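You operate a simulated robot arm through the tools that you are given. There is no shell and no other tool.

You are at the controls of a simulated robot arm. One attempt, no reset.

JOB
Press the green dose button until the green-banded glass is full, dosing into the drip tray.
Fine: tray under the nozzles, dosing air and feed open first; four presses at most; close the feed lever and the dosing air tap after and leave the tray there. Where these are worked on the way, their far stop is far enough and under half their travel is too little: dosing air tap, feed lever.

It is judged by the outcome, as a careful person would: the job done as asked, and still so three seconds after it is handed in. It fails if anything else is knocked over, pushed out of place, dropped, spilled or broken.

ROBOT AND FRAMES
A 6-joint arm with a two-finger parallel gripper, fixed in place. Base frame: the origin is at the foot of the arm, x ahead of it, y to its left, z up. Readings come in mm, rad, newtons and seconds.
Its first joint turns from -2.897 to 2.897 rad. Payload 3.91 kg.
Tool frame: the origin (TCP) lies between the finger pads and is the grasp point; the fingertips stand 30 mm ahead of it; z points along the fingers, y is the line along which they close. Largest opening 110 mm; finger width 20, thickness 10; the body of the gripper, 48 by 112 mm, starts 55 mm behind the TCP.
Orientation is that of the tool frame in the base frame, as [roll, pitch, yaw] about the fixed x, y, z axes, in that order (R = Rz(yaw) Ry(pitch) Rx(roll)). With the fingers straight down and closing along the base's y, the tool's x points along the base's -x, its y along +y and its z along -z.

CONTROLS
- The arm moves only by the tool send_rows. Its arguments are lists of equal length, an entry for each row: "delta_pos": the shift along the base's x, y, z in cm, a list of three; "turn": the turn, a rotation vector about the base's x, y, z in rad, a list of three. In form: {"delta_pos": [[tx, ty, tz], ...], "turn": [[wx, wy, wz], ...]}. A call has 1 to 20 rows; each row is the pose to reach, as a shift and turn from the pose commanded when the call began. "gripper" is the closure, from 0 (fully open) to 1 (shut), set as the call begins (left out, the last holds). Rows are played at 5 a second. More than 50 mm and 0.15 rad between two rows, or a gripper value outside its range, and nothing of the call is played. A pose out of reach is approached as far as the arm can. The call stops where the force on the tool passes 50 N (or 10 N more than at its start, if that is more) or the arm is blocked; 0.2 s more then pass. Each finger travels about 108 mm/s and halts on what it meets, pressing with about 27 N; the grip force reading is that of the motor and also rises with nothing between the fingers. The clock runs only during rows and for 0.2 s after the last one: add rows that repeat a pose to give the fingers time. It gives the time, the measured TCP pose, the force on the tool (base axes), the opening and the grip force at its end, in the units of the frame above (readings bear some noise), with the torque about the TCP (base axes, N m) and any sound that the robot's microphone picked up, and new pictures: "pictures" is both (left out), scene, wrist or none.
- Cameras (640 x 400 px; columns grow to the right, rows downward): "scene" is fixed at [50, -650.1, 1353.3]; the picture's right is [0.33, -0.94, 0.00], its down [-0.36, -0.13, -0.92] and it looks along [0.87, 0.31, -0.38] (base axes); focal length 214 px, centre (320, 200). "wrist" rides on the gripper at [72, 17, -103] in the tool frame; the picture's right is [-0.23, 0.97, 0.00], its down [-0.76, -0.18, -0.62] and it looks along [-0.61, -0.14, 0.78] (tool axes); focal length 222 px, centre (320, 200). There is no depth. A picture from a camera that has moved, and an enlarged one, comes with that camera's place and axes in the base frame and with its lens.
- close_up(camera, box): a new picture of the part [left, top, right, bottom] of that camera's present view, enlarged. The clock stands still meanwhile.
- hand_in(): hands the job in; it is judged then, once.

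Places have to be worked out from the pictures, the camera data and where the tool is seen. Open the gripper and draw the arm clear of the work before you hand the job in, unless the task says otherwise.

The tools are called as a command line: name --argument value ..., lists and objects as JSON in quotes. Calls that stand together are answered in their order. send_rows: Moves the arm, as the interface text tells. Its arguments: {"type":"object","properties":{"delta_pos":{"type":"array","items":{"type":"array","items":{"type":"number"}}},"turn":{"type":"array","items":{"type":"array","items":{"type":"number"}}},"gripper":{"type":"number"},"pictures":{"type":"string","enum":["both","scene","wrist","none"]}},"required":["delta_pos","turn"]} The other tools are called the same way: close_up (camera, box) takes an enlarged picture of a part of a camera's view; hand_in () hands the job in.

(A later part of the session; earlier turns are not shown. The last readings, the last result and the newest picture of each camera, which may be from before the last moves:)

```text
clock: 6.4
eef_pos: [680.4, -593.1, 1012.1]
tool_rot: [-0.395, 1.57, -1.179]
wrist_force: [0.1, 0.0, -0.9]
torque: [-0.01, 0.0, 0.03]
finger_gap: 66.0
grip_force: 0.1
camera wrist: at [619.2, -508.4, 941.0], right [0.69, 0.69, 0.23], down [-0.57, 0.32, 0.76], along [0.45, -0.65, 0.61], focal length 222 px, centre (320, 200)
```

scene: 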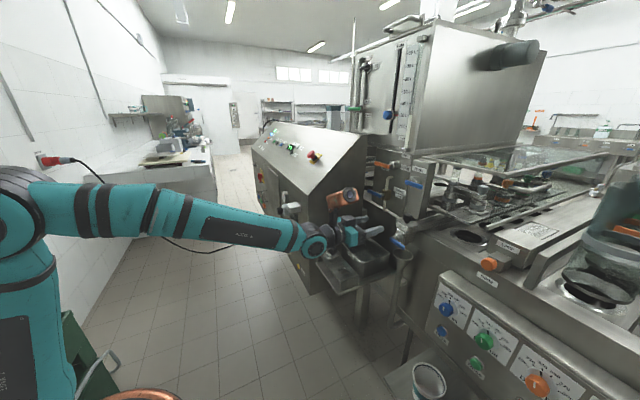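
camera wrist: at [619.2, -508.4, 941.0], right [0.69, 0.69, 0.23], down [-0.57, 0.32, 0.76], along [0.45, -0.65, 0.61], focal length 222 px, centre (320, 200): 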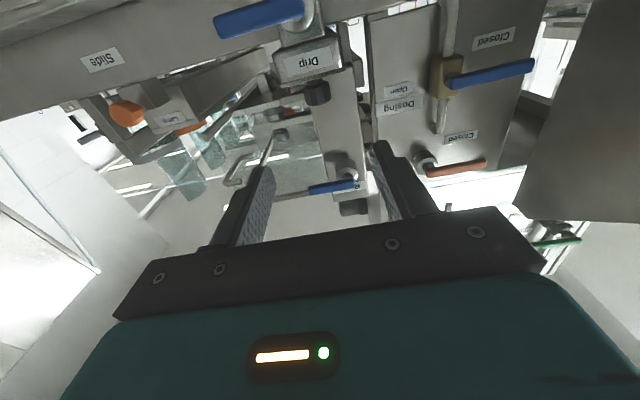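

From this low angle I can inspect beneath the trough and between nozzle plate and deck. I'll zoom on those.

close_up --camera "wrist" --box '[200, 0, 360, 110]'

close_up --camera "wrist" --box '[360, 0, 540, 190]'

close_up --camera "wrist" --box '[220, 60, 350, 200]'

close_up --camera "scene" --box '[320, 170, 440, 270]'

```text
3.64 times, centred on (280, 55) of wrist
camera zoom: at [619.2, -508.4, 941.0], right [0.69, 0.69, 0.23], down [-0.57, 0.32, 0.76], along [0.45, -0.65, 0.61], focal length 808 px, centre (466, 727)
```

zoom: 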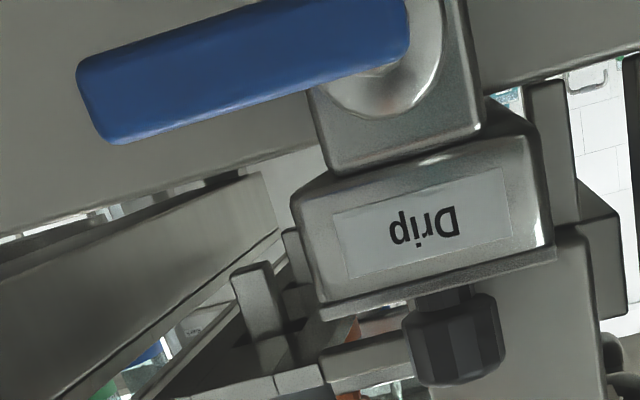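

```text
2.11 times, centred on (450, 95) of wrist
camera zoom: at [619.2, -508.4, 941.0], right [0.69, 0.69, 0.23], down [-0.57, 0.32, 0.76], along [0.45, -0.65, 0.61], focal length 468 px, centre (46, 421)
```

zoom: 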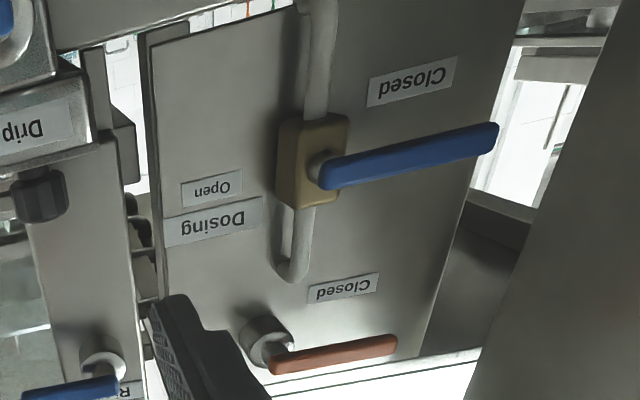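

```text
2.86 times, centred on (285, 130) of wrist
camera zoom: at [619.2, -508.4, 941.0], right [0.69, 0.69, 0.23], down [-0.57, 0.32, 0.76], along [0.45, -0.65, 0.61], focal length 635 px, centre (420, 400)
```

zoom: 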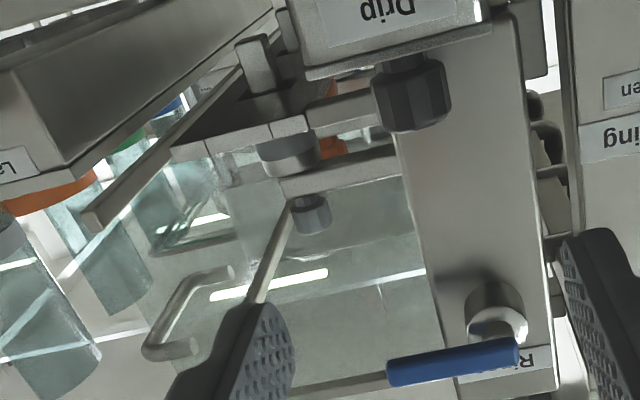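

```text
4.00 times, centred on (380, 220) of scene
camera zoom: at [50.0, -650.1, 1353.3], right [0.33, -0.94, 0.0], down [-0.36, -0.13, -0.92], along [0.87, 0.31, -0.38], focal length 858 px, centre (80, 120)
```

zoom: 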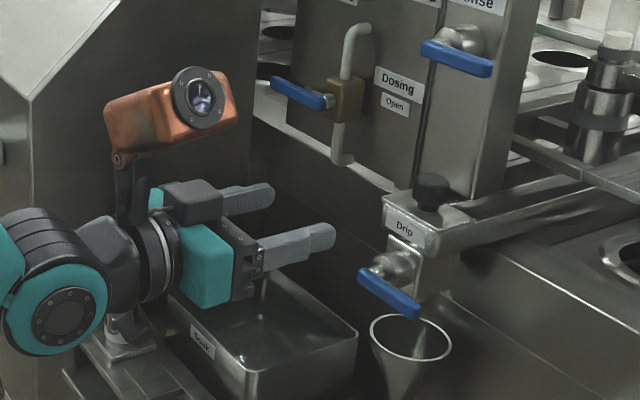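

The nozzle outlets show at A≈-48, z≈990, just over trough-top level (~985), and the tray label/knob is at A≈61. So the tray has to move ~109 mm toward -a. I'll advance the open fingers to straddle the black knob.

send_rows --delta_pos '[[2.2, -2.21, -0.1], [4.4, -4.42, -0.2], [6.6, -6.63, -0.3], [8.8, -8.84, -0.4], [9.9, -9.95, -0.4], [10.94, -11.0, -0.4], [10.94, -11.0, -0.4]]' --turn '[[0, 0, 0], [0, 0, 0], [0, 0, 0], [0, 0, 0], [0, 0, 0], [0, 0, 0], [0, 0, 0]]' --pictures "both"

```text
clock: 8.0
eef_pos: [792.1, -703.0, 1009.5]
tool_rot: [-2.294, 1.571, -3.082]
wrist_force: [0.6, -0.4, -0.2]
torque: [0.02, 0.02, -0.03]
finger_gap: 65.9
grip_force: 0.0
camera wrist: at [730.3, -617.6, 937.6], right [0.69, 0.69, 0.23], down [-0.57, 0.32, 0.76], along [0.45, -0.65, 0.61], focal length 222 px, centre (320, 200)
```

scene: 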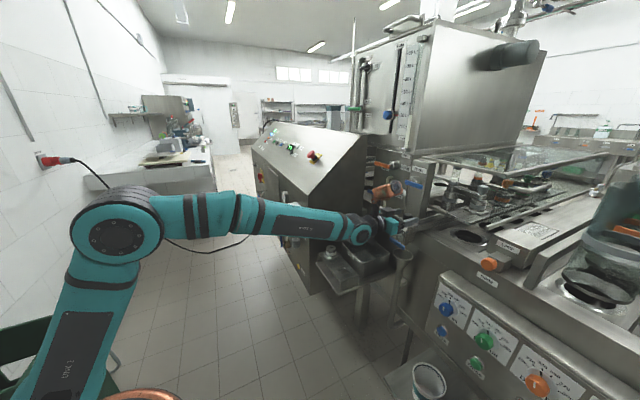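
wrist: 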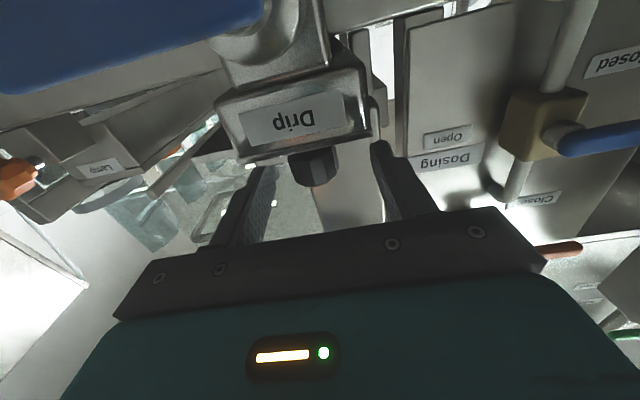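

The fingers straddle the knob. I'll check clearances closely before closing.

close_up --camera "scene" --box '[360, 180, 440, 250]'

close_up --camera "wrist" --box '[210, 80, 420, 220]'

```text
5.71 times, centred on (400, 215) of scene
camera zoom: at [50.0, -650.1, 1353.3], right [0.33, -0.94, 0.0], down [-0.36, -0.13, -0.92], along [0.87, 0.31, -0.38], focal length 1226 px, centre (-137, 114)
```

zoom: 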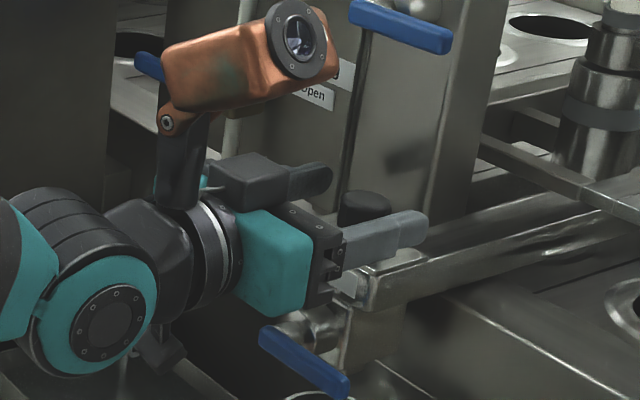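

```text
2.86 times, centred on (315, 150) of wrist
camera zoom: at [730.3, -617.6, 937.6], right [0.69, 0.69, 0.23], down [-0.57, 0.32, 0.76], along [0.45, -0.65, 0.61], focal length 635 px, centre (334, 343)
```

zoom: 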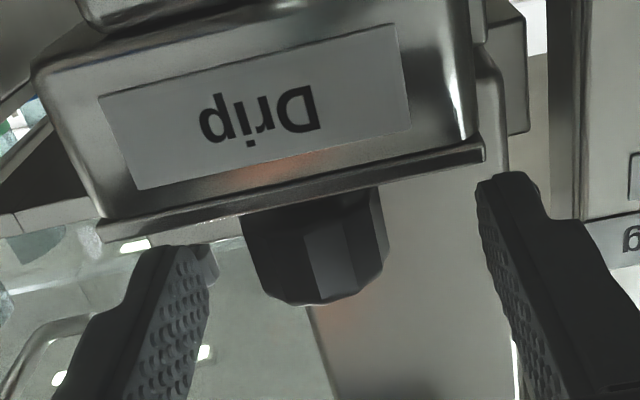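

Clear on both sides; the knob sits between the fingers. Closing on it now.

send_rows --delta_pos '[[0, 0, 0], [0, 0, 0], [0, 0, 0], [0, 0, 0]]' --turn '[[0, 0, 0], [0, 0, 0], [0, 0, 0], [0, 0, 0]]' --gripper 1 --pictures "wrist"

```text
clock: 9.0
eef_pos: [789.0, -704.5, 1008.6]
tool_rot: [1.852, 1.57, 1.065]
wrist_force: [-22.6, -23.1, -1.5]
torque: [-0.21, 0.4, -0.83]
finger_gap: 29.1
grip_force: 44.4
camera wrist: at [728.7, -619.2, 937.5], right [0.69, 0.69, 0.23], down [-0.57, 0.32, 0.76], along [0.45, -0.66, 0.61], focal length 222 px, centre (320, 200)
```

wrist: 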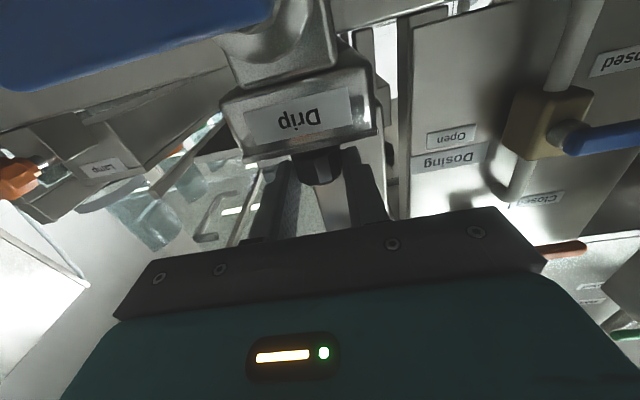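

The knob is gripped (29 mm). I'll try sliding it gently along -a, 30 mm first.

send_rows --delta_pos '[[-0.5, -0.5, 0], [-1.0, -1.0, 0], [-1.5, -1.5, 0], [-2.0, -2.0, 0], [-2.0, -2.0, 0]]' --turn '[[0, 0, 0], [0, 0, 0], [0, 0, 0], [0, 0, 0], [0, 0, 0]]' --pictures "both"

```text
clock: 10.2
eef_pos: [769.8, -723.3, 1008.5]
tool_rot: [-0.242, 1.567, -1.03]
wrist_force: [16.9, -17.7, 22.3]
torque: [-0.77, -0.6, -0.1]
finger_gap: 28.9
grip_force: 45.1
camera wrist: at [708.8, -639.0, 937.1], right [0.69, 0.69, 0.23], down [-0.57, 0.32, 0.76], along [0.45, -0.65, 0.61], focal length 222 px, centre (320, 200)
```

scene: 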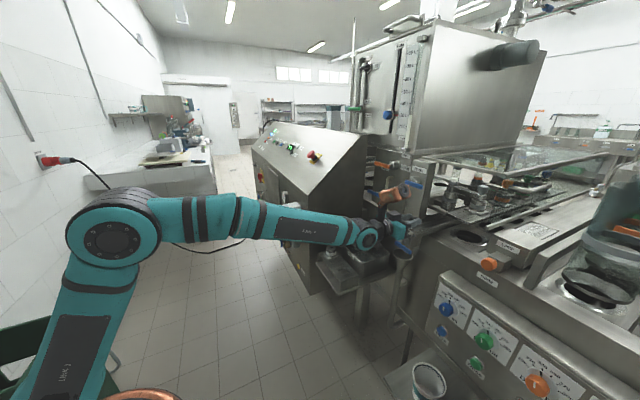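
wrist: 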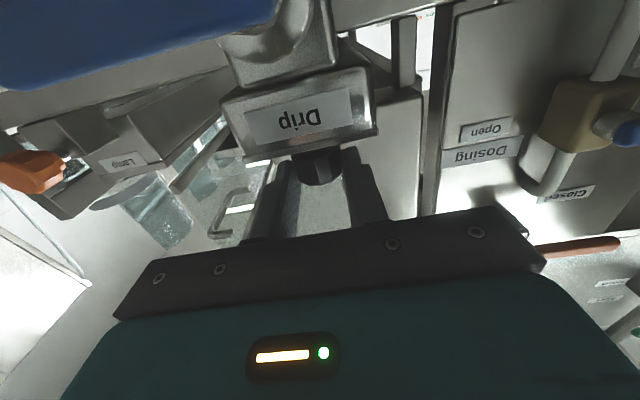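

The tray slides with the knob (moved ~27 mm), but some cross-force built up from the tight grip. I'll relax the fingers slightly so they only cage the knob, then keep pushing along -a.

send_rows --delta_pos '[[0, 0, 0], [0, 0, 0], [-0.35, -0.35, 0], [-0.9, -0.9, 0], [-1.5, -1.5, 0], [-2.1, -2.1, 0], [-2.7, -2.7, 0], [-3.3, -3.3, 0], [-3.3, -3.3, 0]]' --turn '[[0, 0, 0], [0, 0, 0], [0, 0, 0], [0, 0, 0], [0, 0, 0], [0, 0, 0], [0, 0, 0], [0, 0, 0], [0, 0, 0]]' --gripper 0.67 --pictures "both"

```text
clock: 12.2
eef_pos: [735.5, -757.0, 1007.8]
tool_rot: [1.733, 1.57, 0.946]
wrist_force: [1.6, 1.4, 1.0]
torque: [0.01, -0.04, 0.04]
finger_gap: 37.1
grip_force: 0.8
camera wrist: at [675.4, -671.3, 936.4], right [0.69, 0.69, 0.23], down [-0.57, 0.32, 0.76], along [0.45, -0.65, 0.61], focal length 222 px, centre (320, 200)
```

scene: 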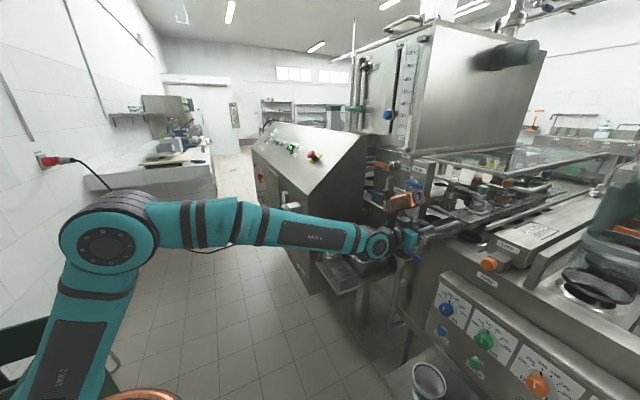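
wrist: 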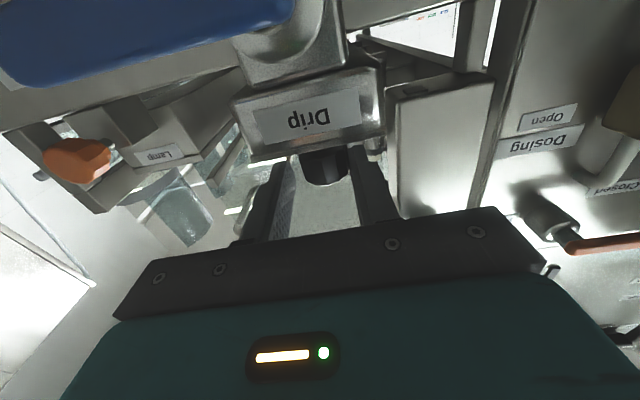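

The tray follows with low force; TCP A is now ≈-15. I'll continue another ~28 mm and then measure the tray against the nozzles.

send_rows --delta_pos '[[-0.5, -0.5, 0], [-1.0, -1.0, 0], [-1.5, -1.5, 0], [-2.0, -2.0, 0], [-2.0, -2.0, 0]]' --turn '[[0, 0, 0], [0, 0, 0], [0, 0, 0], [0, 0, 0], [0, 0, 0]]' --pictures "both"

close_up --camera "wrist" --box '[180, 80, 400, 220]'

close_up --camera "scene" --box '[390, 180, 500, 260]'

```text
clock: 13.4
eef_pos: [717.1, -775.4, 1006.8]
tool_rot: [-2.256, 1.57, -3.043]
wrist_force: [2.2, 1.7, -0.6]
torque: [0.06, 0.01, 0.04]
finger_gap: 37.5
grip_force: 1.4
camera wrist: at [655.7, -690.4, 936.0], right [0.69, 0.69, 0.23], down [-0.57, 0.32, 0.76], along [0.45, -0.65, 0.61], focal length 222 px, centre (320, 200)
```

scene: 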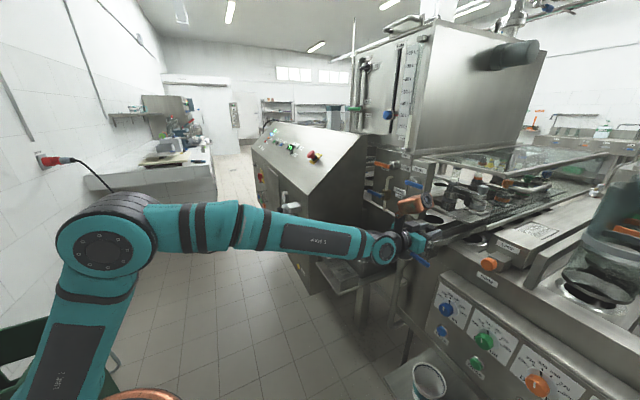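
wrist: 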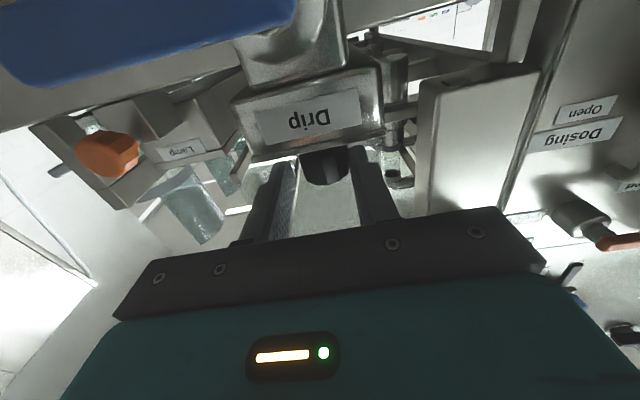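

```text
2.86 times, centred on (290, 150) of wrist
camera zoom: at [655.7, -690.4, 936.0], right [0.69, 0.69, 0.23], down [-0.57, 0.32, 0.76], along [0.45, -0.65, 0.61], focal length 635 px, centre (406, 343)
```

zoom: 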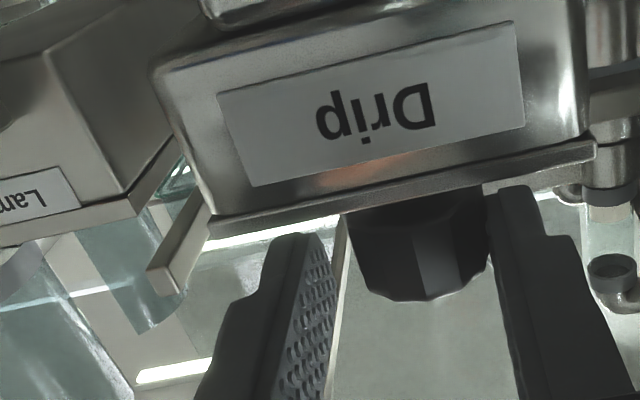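

```text
5.00 times, centred on (445, 220) of scene
camera zoom: at [50.0, -650.1, 1353.3], right [0.33, -0.94, 0.0], down [-0.36, -0.13, -0.92], along [0.87, 0.31, -0.38], focal length 1072 px, centre (-305, 100)
```

zoom: 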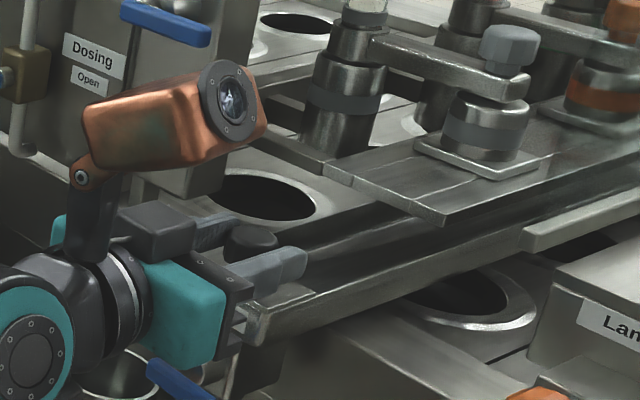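

TCP A≈-41, so the tray centre is ≈-37; about 11 mm more is needed to centre it under the nozzles at ≈-48.

send_rows --delta_pos '[[-0.3, -0.3, 0], [-0.6, -0.6, 0], [-0.8, -0.8, 0], [-0.8, -0.8, 0]]' --turn '[[0, 0, 0], [0, 0, 0], [0, 0, 0], [0, 0, 0]]' --pictures "both"

close_up --camera "scene" --box '[420, 190, 540, 260]'

```text
clock: 14.4
eef_pos: [709.9, -783.8, 1007.8]
tool_rot: [-1.513, 1.571, -2.301]
wrist_force: [1.1, 2.3, 1.9]
torque: [0.01, -0.04, 0.04]
finger_gap: 37.8
grip_force: 1.8
camera wrist: at [648.3, -698.0, 935.9], right [0.69, 0.69, 0.23], down [-0.57, 0.32, 0.76], along [0.45, -0.65, 0.61], focal length 222 px, centre (320, 200)
```

scene: 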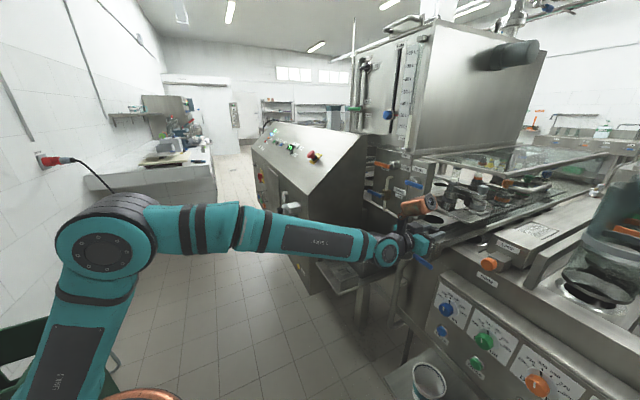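
wrist: 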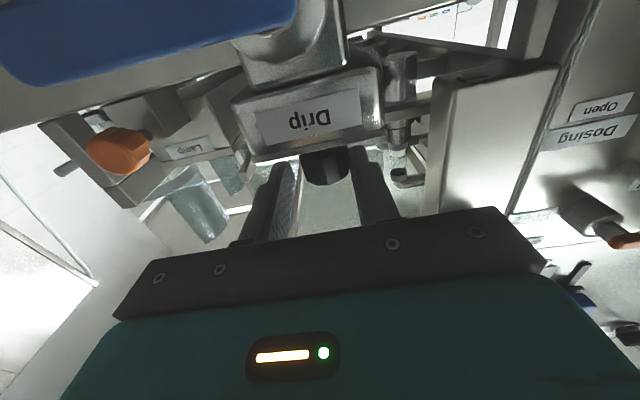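

```text
5.33 times, centred on (480, 225) of scene
camera zoom: at [50.0, -650.1, 1353.3], right [0.33, -0.94, 0.0], down [-0.36, -0.13, -0.92], along [0.87, 0.31, -0.38], focal length 1144 px, centre (-533, 67)
```

zoom: 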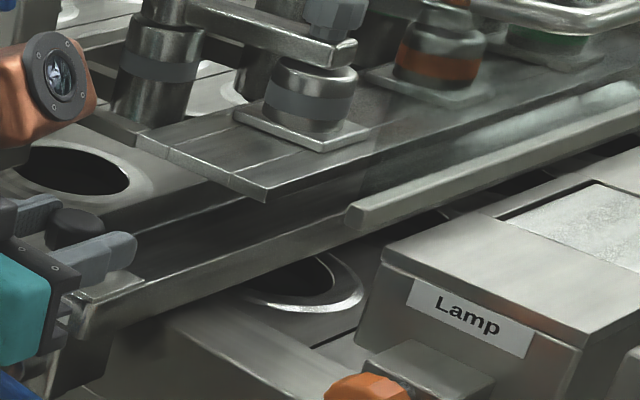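

TCP A≈-52, tray centre ≈-48, no end stop felt yet. I'll nudge 4 mm more to find out whether there is a stop there.

send_rows --delta_pos '[[-0.15, -0.15, 0], [-0.28, -0.28, 0], [-0.28, -0.28, 0]]' --turn '[[0, 0, 0], [0, 0, 0], [0, 0, 0]]' --pictures "wrist"

```text
clock: 15.2
eef_pos: [708.1, -784.7, 1007.7]
tool_rot: [-1.961, 1.57, -2.747]
wrist_force: [2.7, 8.0, -1.3]
torque: [0.0, 0.06, 0.2]
finger_gap: 40.1
grip_force: 3.8
camera wrist: at [645.9, -700.5, 935.9], right [0.69, 0.69, 0.23], down [-0.57, 0.32, 0.76], along [0.45, -0.65, 0.61], focal length 222 px, centre (320, 200)
```

wrist: 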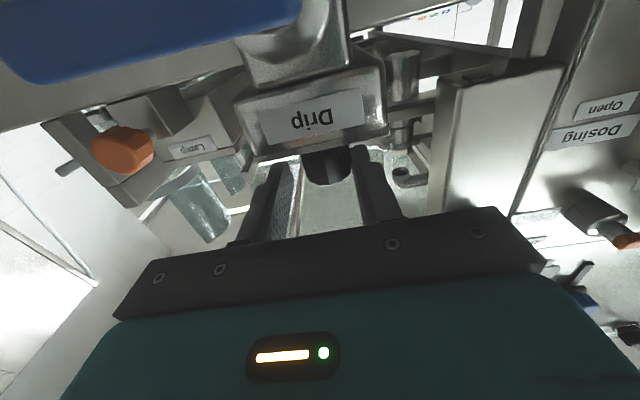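

The force rose and the tray stopped at A≈-48.6: that's the end stop, under the nozzles. I'll open the fingers, ease off and back out.

send_rows --delta_pos '[[0.2, 0.2, 0], [0.28, 0.28, 0], [0.28, 0.28, 0], [-1.2, 1.8, 0], [-3.2, 3.8, 0], [-5.7, 6.3, 0], [-7.0, 7.6, 0]]' --turn '[[0, 0, 0], [0, 0, 0], [0, 0, 0], [0, 0, 0], [0, 0, 0], [0, 0, 0], [0, 0, 0]]' --gripper 0.4 --pictures "both"

close_up --camera "wrist" --box '[180, 40, 400, 190]'

close_up --camera "scene" --box '[390, 190, 510, 260]'

```text
clock: 16.8
eef_pos: [635.7, -712.1, 1007.1]
tool_rot: [-2.776, 1.569, 2.719]
wrist_force: [0.4, 0.0, 0.6]
torque: [-0.02, -0.03, -0.01]
finger_gap: 65.7
grip_force: 0.2
camera wrist: at [574.7, -626.2, 936.2], right [0.69, 0.69, 0.23], down [-0.56, 0.32, 0.76], along [0.45, -0.65, 0.61], focal length 222 px, centre (320, 200)
```

scene: 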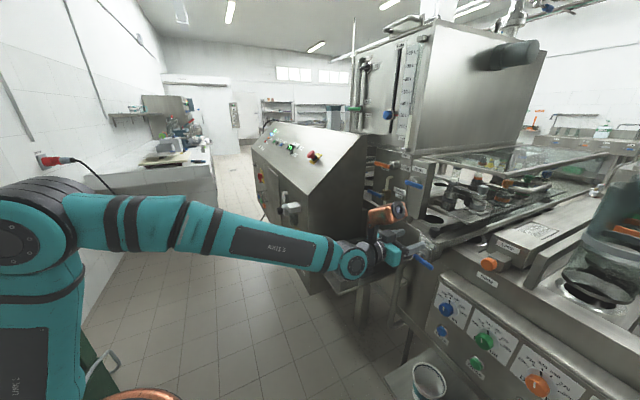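
wrist: 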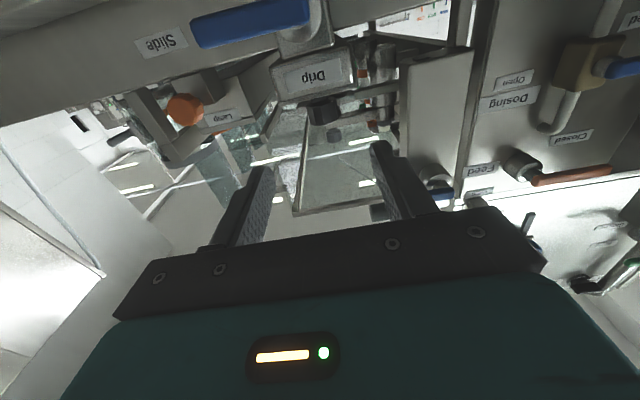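

```text
2.67 times, centred on (290, 115) of wrist
camera zoom: at [574.7, -626.2, 936.2], right [0.69, 0.69, 0.23], down [-0.56, 0.32, 0.76], along [0.45, -0.65, 0.61], focal length 592 px, centre (400, 427)
```

zoom: 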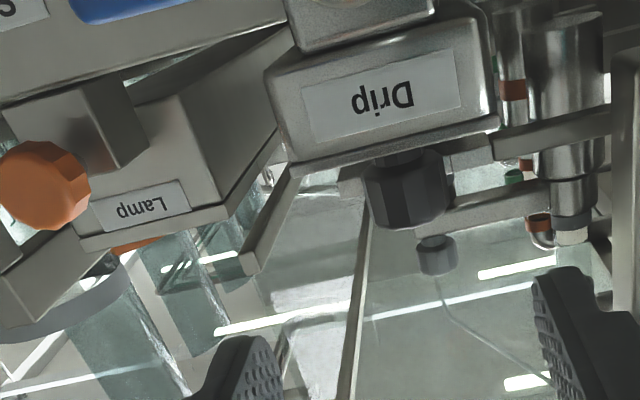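

```text
5.33 times, centred on (450, 225) of scene
camera zoom: at [50.0, -650.1, 1353.3], right [0.33, -0.94, 0.0], down [-0.36, -0.13, -0.92], along [0.87, 0.31, -0.38], focal length 1144 px, centre (-373, 67)
```

zoom: 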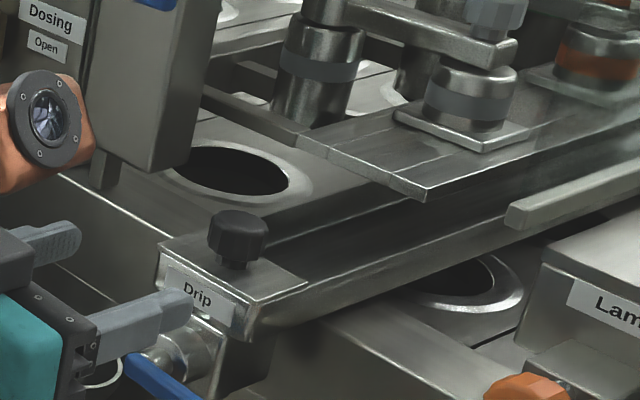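

The tray is in place under the nozzles, with the knob in line with the grey nozzle. Next is the dosing air tap: I'll close the fingers and shift along +a to A≈275, staying back at D≈953, below handle level.

send_rows --delta_pos '[[2.91, 2.91, 0], [5.82, 5.82, 0], [8.73, 8.73, 0], [11.64, 11.64, 0], [14.55, 14.55, 0], [17.46, 17.46, 0], [20.37, 20.37, 0], [23.26, 23.26, 0], [23.26, 23.26, 0]]' --turn '[[0, 0, 0], [0, 0, 0], [0, 0, 0], [0, 0, 0], [0, 0, 0], [0, 0, 0], [0, 0, 0], [0, 0, 0], [0, 0, 0]]' --gripper 1 --pictures "both"

close_up --camera "wrist" --box '[180, 20, 440, 220]'

close_up --camera "scene" --box '[320, 150, 440, 250]'

```text
clock: 18.8
eef_pos: [870.6, -479.0, 1006.6]
tool_rot: [-2.27, 1.57, -3.057]
wrist_force: [-0.2, -0.1, -0.9]
torque: [0.01, 0.0, 0.02]
finger_gap: 0.2
grip_force: 27.1
camera wrist: at [808.2, -392.7, 936.4], right [0.69, 0.69, 0.23], down [-0.57, 0.32, 0.76], along [0.45, -0.65, 0.61], focal length 222 px, centre (320, 200)
```

scene: 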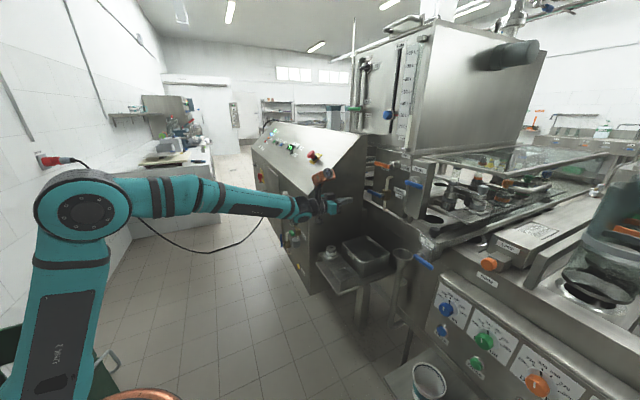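
wrist: 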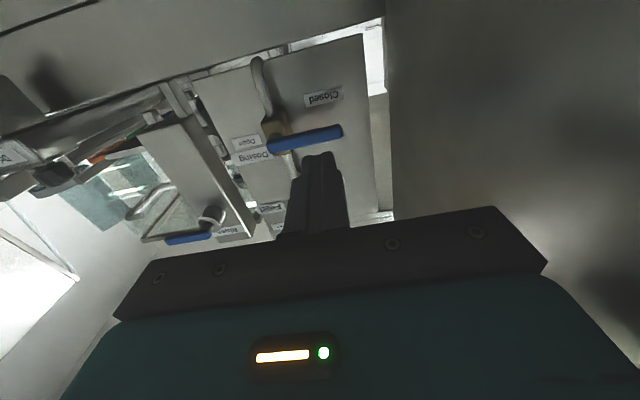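

```text
2.00 times, centred on (310, 120) of wrist
camera zoom: at [808.2, -392.7, 936.4], right [0.69, 0.69, 0.23], down [-0.57, 0.32, 0.76], along [0.45, -0.65, 0.61], focal length 444 px, centre (340, 360)
```

zoom: 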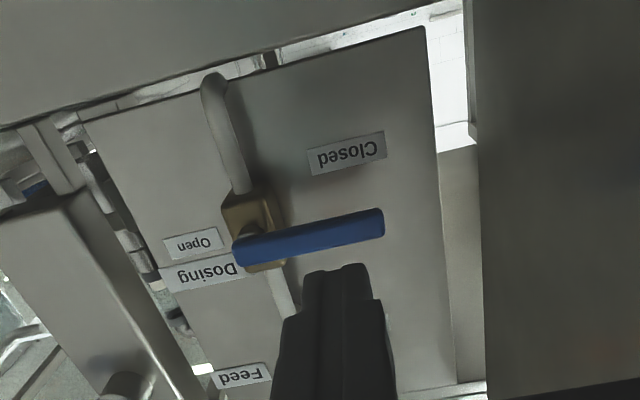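

```text
4.00 times, centred on (380, 200) of scene
camera zoom: at [50.0, -650.1, 1353.3], right [0.33, -0.94, 0.0], down [-0.36, -0.13, -0.92], along [0.87, 0.31, -0.38], focal length 858 px, centre (80, 200)
```

zoom: 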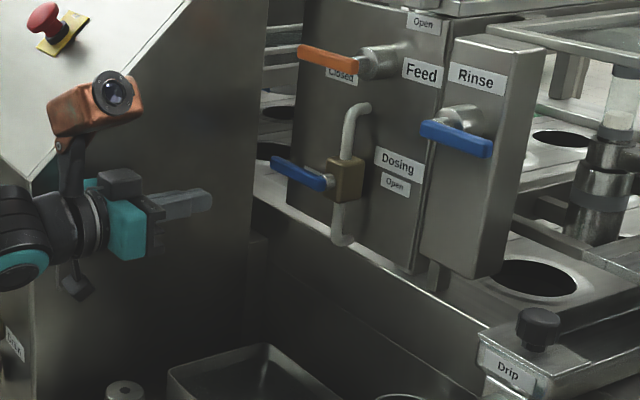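

The blue dosing handle runs A≈214–297 at z≈1029, D≈1080, and the fingers are just below its outer half. I'll drop 4 mm and advance so the fingertips lie under the handle.

send_rows --delta_pos '[[2, -2, -0.4], [4.5, -4.5, -0.5], [6.5, -6.5, -0.5], [7.75, -7.75, -0.5], [7.75, -7.75, -0.5]]' --turn '[[0, 0, 0], [0, 0, 0], [0, 0, 0], [0, 0, 0], [0, 0, 0]]' --pictures "both"

close_up --camera "wrist" --box '[180, 20, 440, 220]'

close_up --camera "scene" --box '[340, 150, 440, 230]'

```text
clock: 20.0
eef_pos: [946.8, -556.6, 1003.0]
tool_rot: [1.132, 1.57, 0.344]
wrist_force: [-0.1, 0.3, -0.4]
torque: [0.0, 0.04, 0.0]
finger_gap: 0.1
grip_force: 26.7
camera wrist: at [885.2, -470.8, 931.1], right [0.69, 0.69, 0.23], down [-0.57, 0.32, 0.76], along [0.45, -0.65, 0.61], focal length 222 px, centre (320, 200)
```

scene: 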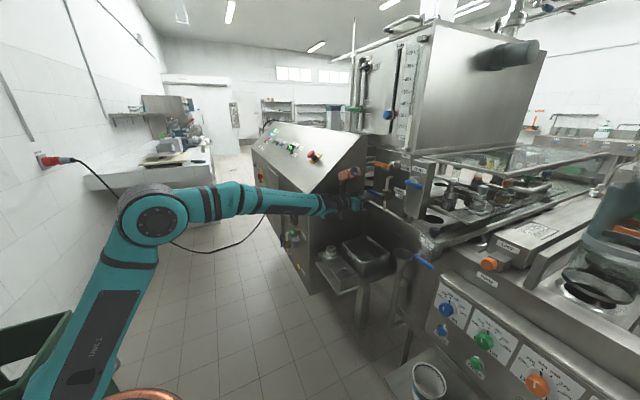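
wrist: 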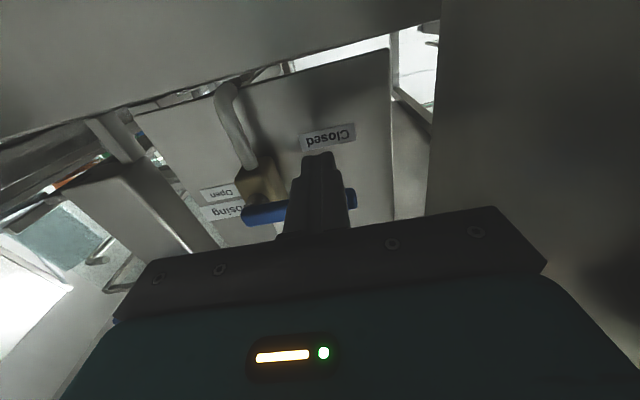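

```text
2.00 times, centred on (310, 120) of wrist
camera zoom: at [885.2, -470.8, 931.1], right [0.69, 0.69, 0.23], down [-0.57, 0.32, 0.76], along [0.45, -0.65, 0.61], focal length 444 px, centre (340, 360)
```

zoom: 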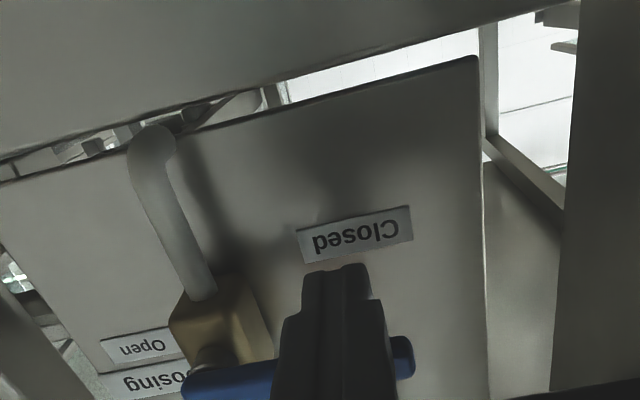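

```text
5.00 times, centred on (390, 190) of scene
camera zoom: at [50.0, -650.1, 1353.3], right [0.33, -0.94, 0.0], down [-0.36, -0.13, -0.92], along [0.87, 0.31, -0.38], focal length 1072 px, centre (-30, 250)
```

zoom: 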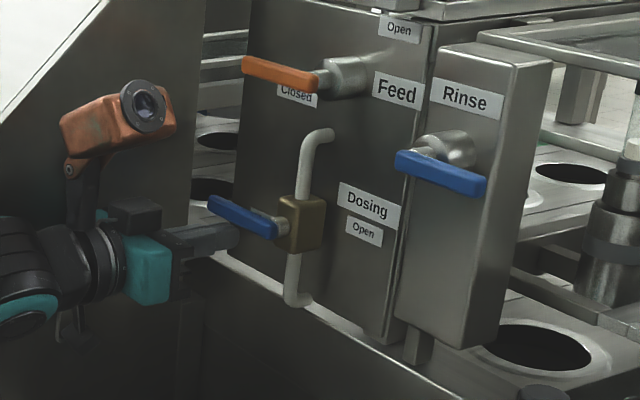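

Fingertips are under the handle's outer part. I'll push up along the handle's arc to about 30° and check that it moves freely.

send_rows --delta_pos '[[-0.03, -0.03, 0.7], [0.08, 0.08, 1.5], [0.14, 0.14, 2.3], [0.12, 0.12, 3.1], [0.07, 0.07, 3.9], [0.07, 0.07, 3.9]]' --turn '[[0, 0, 0], [0, 0, 0], [0, 0, 0], [0, 0, 0], [0, 0, 0], [0, 0, 0]]' --pictures "both"

close_up --camera "scene" --box '[340, 150, 440, 230]'

```text
clock: 21.4
eef_pos: [947.1, -554.9, 1042.9]
tool_rot: [-1.424, 1.57, -2.21]
wrist_force: [0.0, -0.8, 0.0]
torque: [0.01, 0.01, 0.01]
finger_gap: 0.0
grip_force: 27.4
camera wrist: at [885.7, -469.9, 970.9], right [0.69, 0.69, 0.23], down [-0.57, 0.32, 0.76], along [0.45, -0.65, 0.61], focal length 222 px, centre (320, 200)
```

scene: 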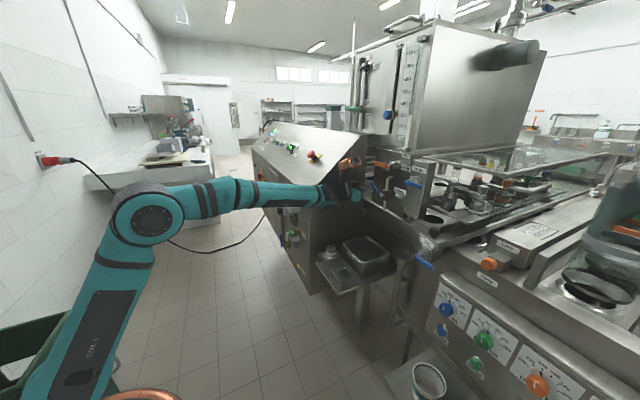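
wrist: 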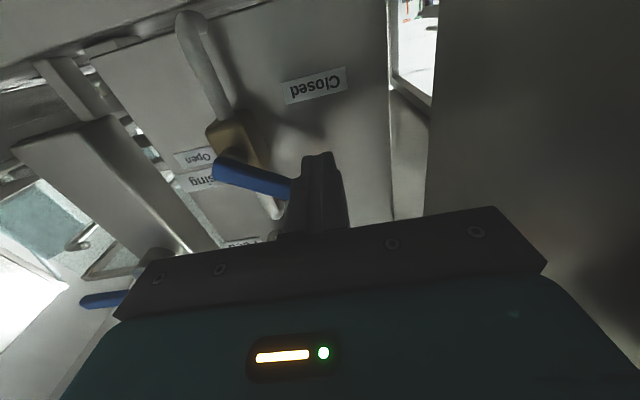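

```text
5.00 times, centred on (390, 190) of scene
camera zoom: at [50.0, -650.1, 1353.3], right [0.33, -0.94, 0.0], down [-0.36, -0.13, -0.92], along [0.87, 0.31, -0.38], focal length 1072 px, centre (-30, 250)
```

zoom: 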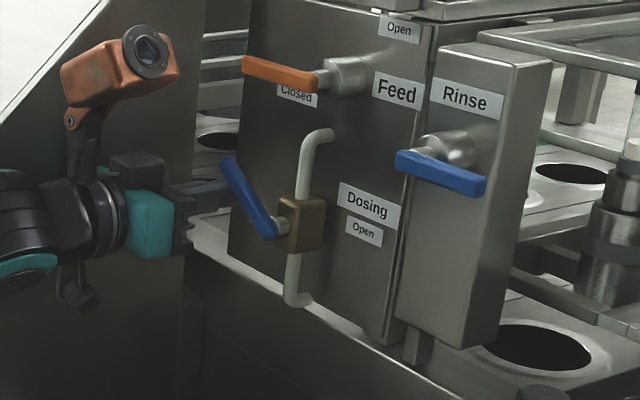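

The handle swings up freely toward "Open" (about 30–40° so far). I'll continue the arc to the far stop, easing the tips back a few mm from the pipe.

send_rows --delta_pos '[[-0.28, -0.15, 0.75], [-0.6, -0.3, 1.4], [-0.95, -0.5, 2.05], [-1.27, -0.71, 2.7], [-1.7, -1.14, 3.3], [-2.12, -1.56, 3.85], [-2.6, -2.05, 4.25], [-3.1, -2.55, 4.55], [-3.5, -2.95, 4.65], [-3.5, -2.95, 4.65]]' --turn '[[0, 0, 0], [0, 0, 0], [0, 0, 0], [0, 0, 0], [0, 0, 0], [0, 0, 0], [0, 0, 0], [0, 0, 0], [0, 0, 0], [0, 0, 0]]' --pictures "both"

close_up --camera "scene" --box '[340, 150, 440, 230]'

close_up --camera "wrist" --box '[180, 20, 440, 220]'

```text
clock: 23.6
eef_pos: [915.3, -581.7, 1087.9]
tool_rot: [-2.059, 1.568, -2.844]
wrist_force: [21.1, 20.9, 0.2]
torque: [0.17, -0.2, 0.51]
finger_gap: 0.1
grip_force: 27.4
camera wrist: at [853.3, -496.5, 1016.4], right [0.69, 0.69, 0.23], down [-0.57, 0.31, 0.76], along [0.46, -0.65, 0.61], focal length 222 px, centre (320, 200)
```

scene: 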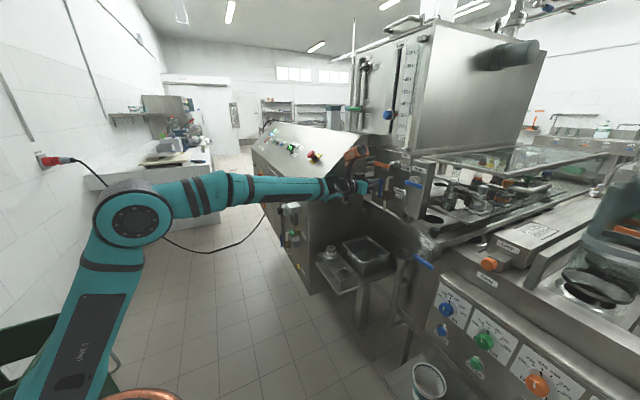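
wrist: 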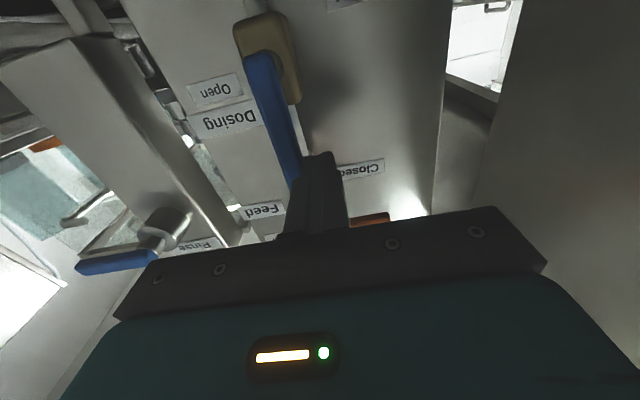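

```text
5.00 times, centred on (390, 190) of scene
camera zoom: at [50.0, -650.1, 1353.3], right [0.33, -0.94, 0.0], down [-0.36, -0.13, -0.92], along [0.87, 0.31, -0.38], focal length 1072 px, centre (-30, 250)
```

zoom: 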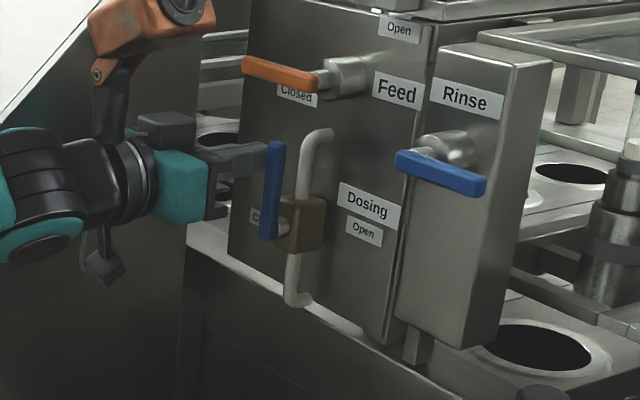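

```text
2.00 times, centred on (310, 120) of wrist
camera zoom: at [853.3, -496.5, 1016.4], right [0.69, 0.69, 0.23], down [-0.57, 0.31, 0.76], along [0.46, -0.65, 0.61], focal length 444 px, centre (340, 360)
```

zoom: 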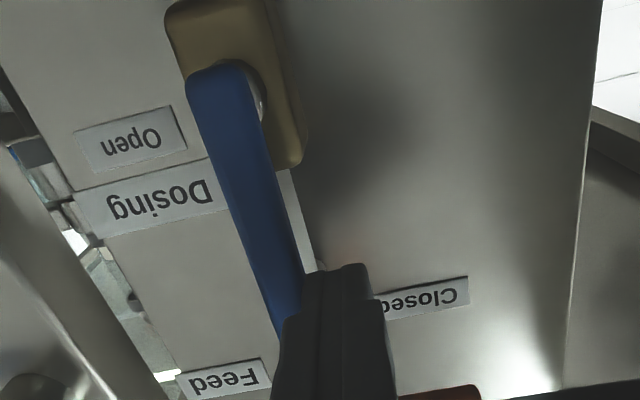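

The dosing tap handle is now vertical and hard on its stop (30 N), so dosing air is open. I'll back off and step away, then rise to just below the feed lever's level for a look.

send_rows --delta_pos '[[1.0, 1.0, 0], [1.4, 1.4, 0], [-0.7, 3.5, 0.5], [-2.8, 5.6, 1.5], [-4.0, 8.0, 3.0], [-4.0, 8.0, 4.7], [-4.0, 8.0, 4.7]]' --turn '[[0, 0, 0], [0, 0, 0], [0, 0, 0], [0, 0, 0], [0, 0, 0], [0, 0, 0], [0, 0, 0]]' --pictures "both"

close_up --camera "scene" --box '[340, 130, 440, 210]'

close_up --camera "wrist" --box '[180, 20, 440, 220]'

```text
clock: 25.2
eef_pos: [872.7, -505.6, 1133.9]
tool_rot: [-1.786, 1.571, -2.572]
wrist_force: [0.2, -0.4, 0.1]
torque: [0.04, -0.02, 0.01]
finger_gap: 0.1
grip_force: 26.8
camera wrist: at [811.5, -420.3, 1062.5], right [0.69, 0.69, 0.23], down [-0.57, 0.32, 0.76], along [0.45, -0.65, 0.61], focal length 222 px, centre (320, 200)
```

scene: 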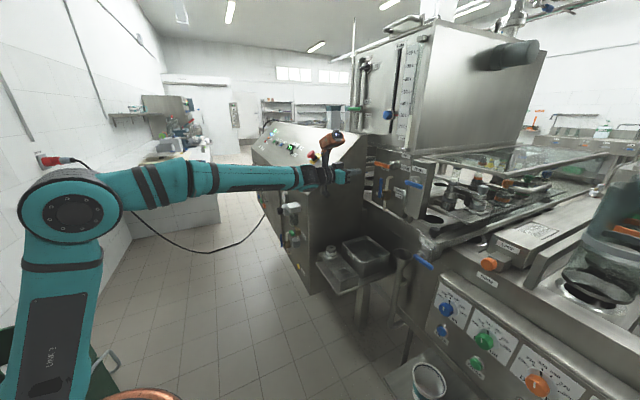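
wrist: 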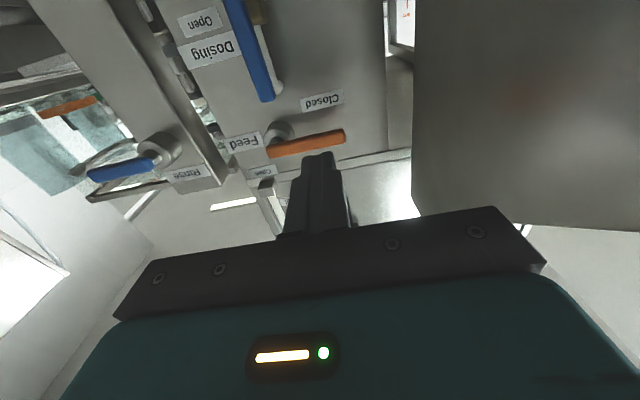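

```text
5.00 times, centred on (390, 170) of scene
camera zoom: at [50.0, -650.1, 1353.3], right [0.33, -0.94, 0.0], down [-0.36, -0.13, -0.92], along [0.87, 0.31, -0.38], focal length 1072 px, centre (-30, 350)
```

zoom: 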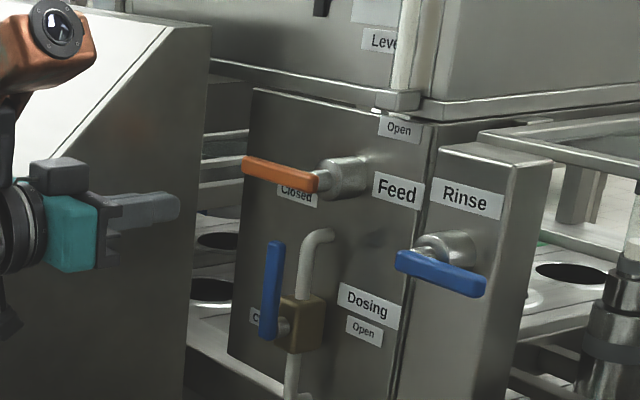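

```text
2.00 times, centred on (310, 120) of wrist
camera zoom: at [811.5, -420.3, 1062.5], right [0.69, 0.69, 0.23], down [-0.57, 0.32, 0.76], along [0.45, -0.65, 0.61], focal length 444 px, centre (340, 360)
```

zoom: 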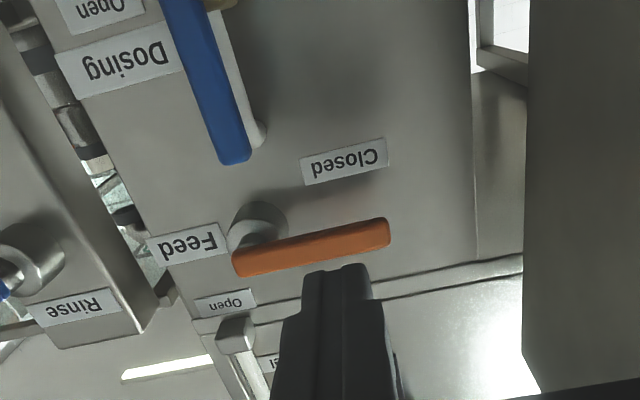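

The orange feed handle runs A≈205–281 at z≈1155, D≈1082. I'll drop slightly and advance so the fingertips sit beneath its outer half.

send_rows --delta_pos '[[1.5, -1.5, -0.5], [3.5, -3.5, -0.5], [5.2, -5.2, -0.5], [6.2, -6.2, -0.5], [6.2, -6.2, -0.5]]' --turn '[[0, 0, 0], [0, 0, 0], [0, 0, 0], [0, 0, 0], [0, 0, 0]]' --pictures "both"

close_up --camera "scene" --box '[340, 130, 440, 210]'

close_up --camera "wrist" --box '[180, 20, 440, 220]'

```text
clock: 26.4
eef_pos: [934.0, -567.1, 1131.5]
tool_rot: [-2.489, 1.57, 3.009]
wrist_force: [0.0, 0.3, 0.3]
torque: [0.0, -0.02, -0.01]
finger_gap: 0.2
grip_force: 27.1
camera wrist: at [871.8, -481.6, 1059.1], right [0.69, 0.69, 0.23], down [-0.57, 0.32, 0.76], along [0.45, -0.65, 0.61], focal length 222 px, centre (320, 200)
```

scene: 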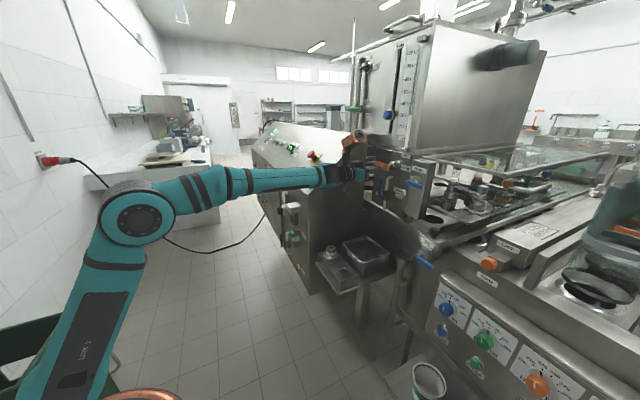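
wrist: 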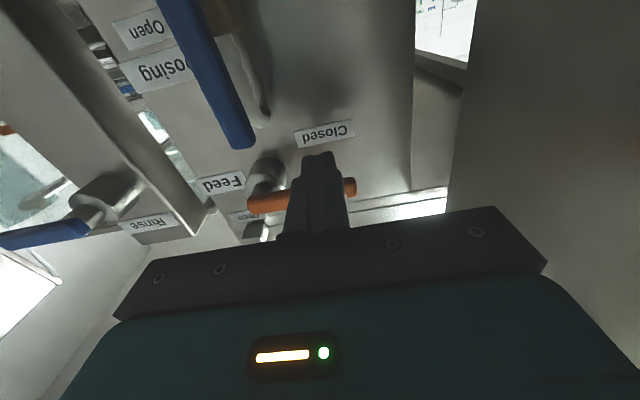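

```text
5.00 times, centred on (390, 170) of scene
camera zoom: at [50.0, -650.1, 1353.3], right [0.33, -0.94, 0.0], down [-0.36, -0.13, -0.92], along [0.87, 0.31, -0.38], focal length 1072 px, centre (-30, 350)
```

zoom: 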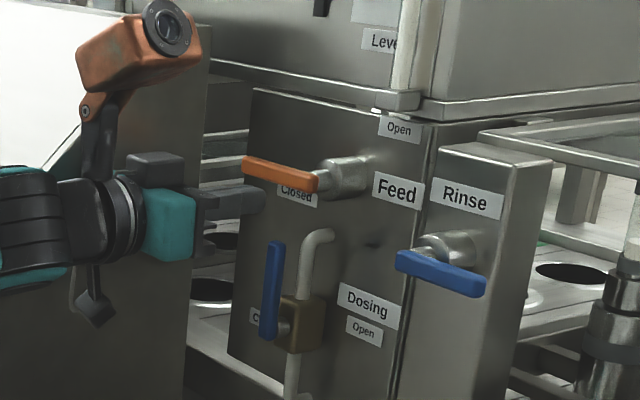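

```text
2.00 times, centred on (310, 120) of wrist
camera zoom: at [871.8, -481.6, 1059.1], right [0.69, 0.69, 0.23], down [-0.57, 0.32, 0.76], along [0.45, -0.65, 0.61], focal length 444 px, centre (340, 360)
```

zoom: 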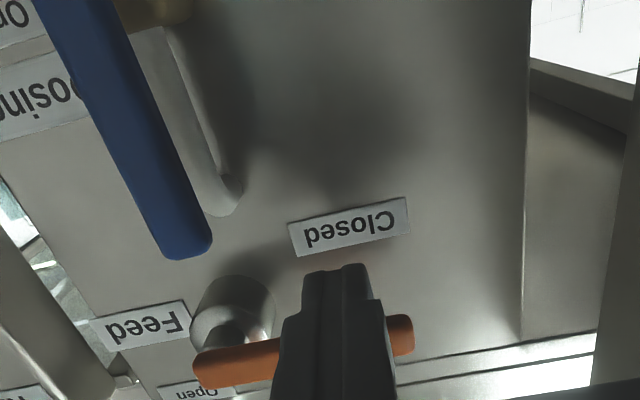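

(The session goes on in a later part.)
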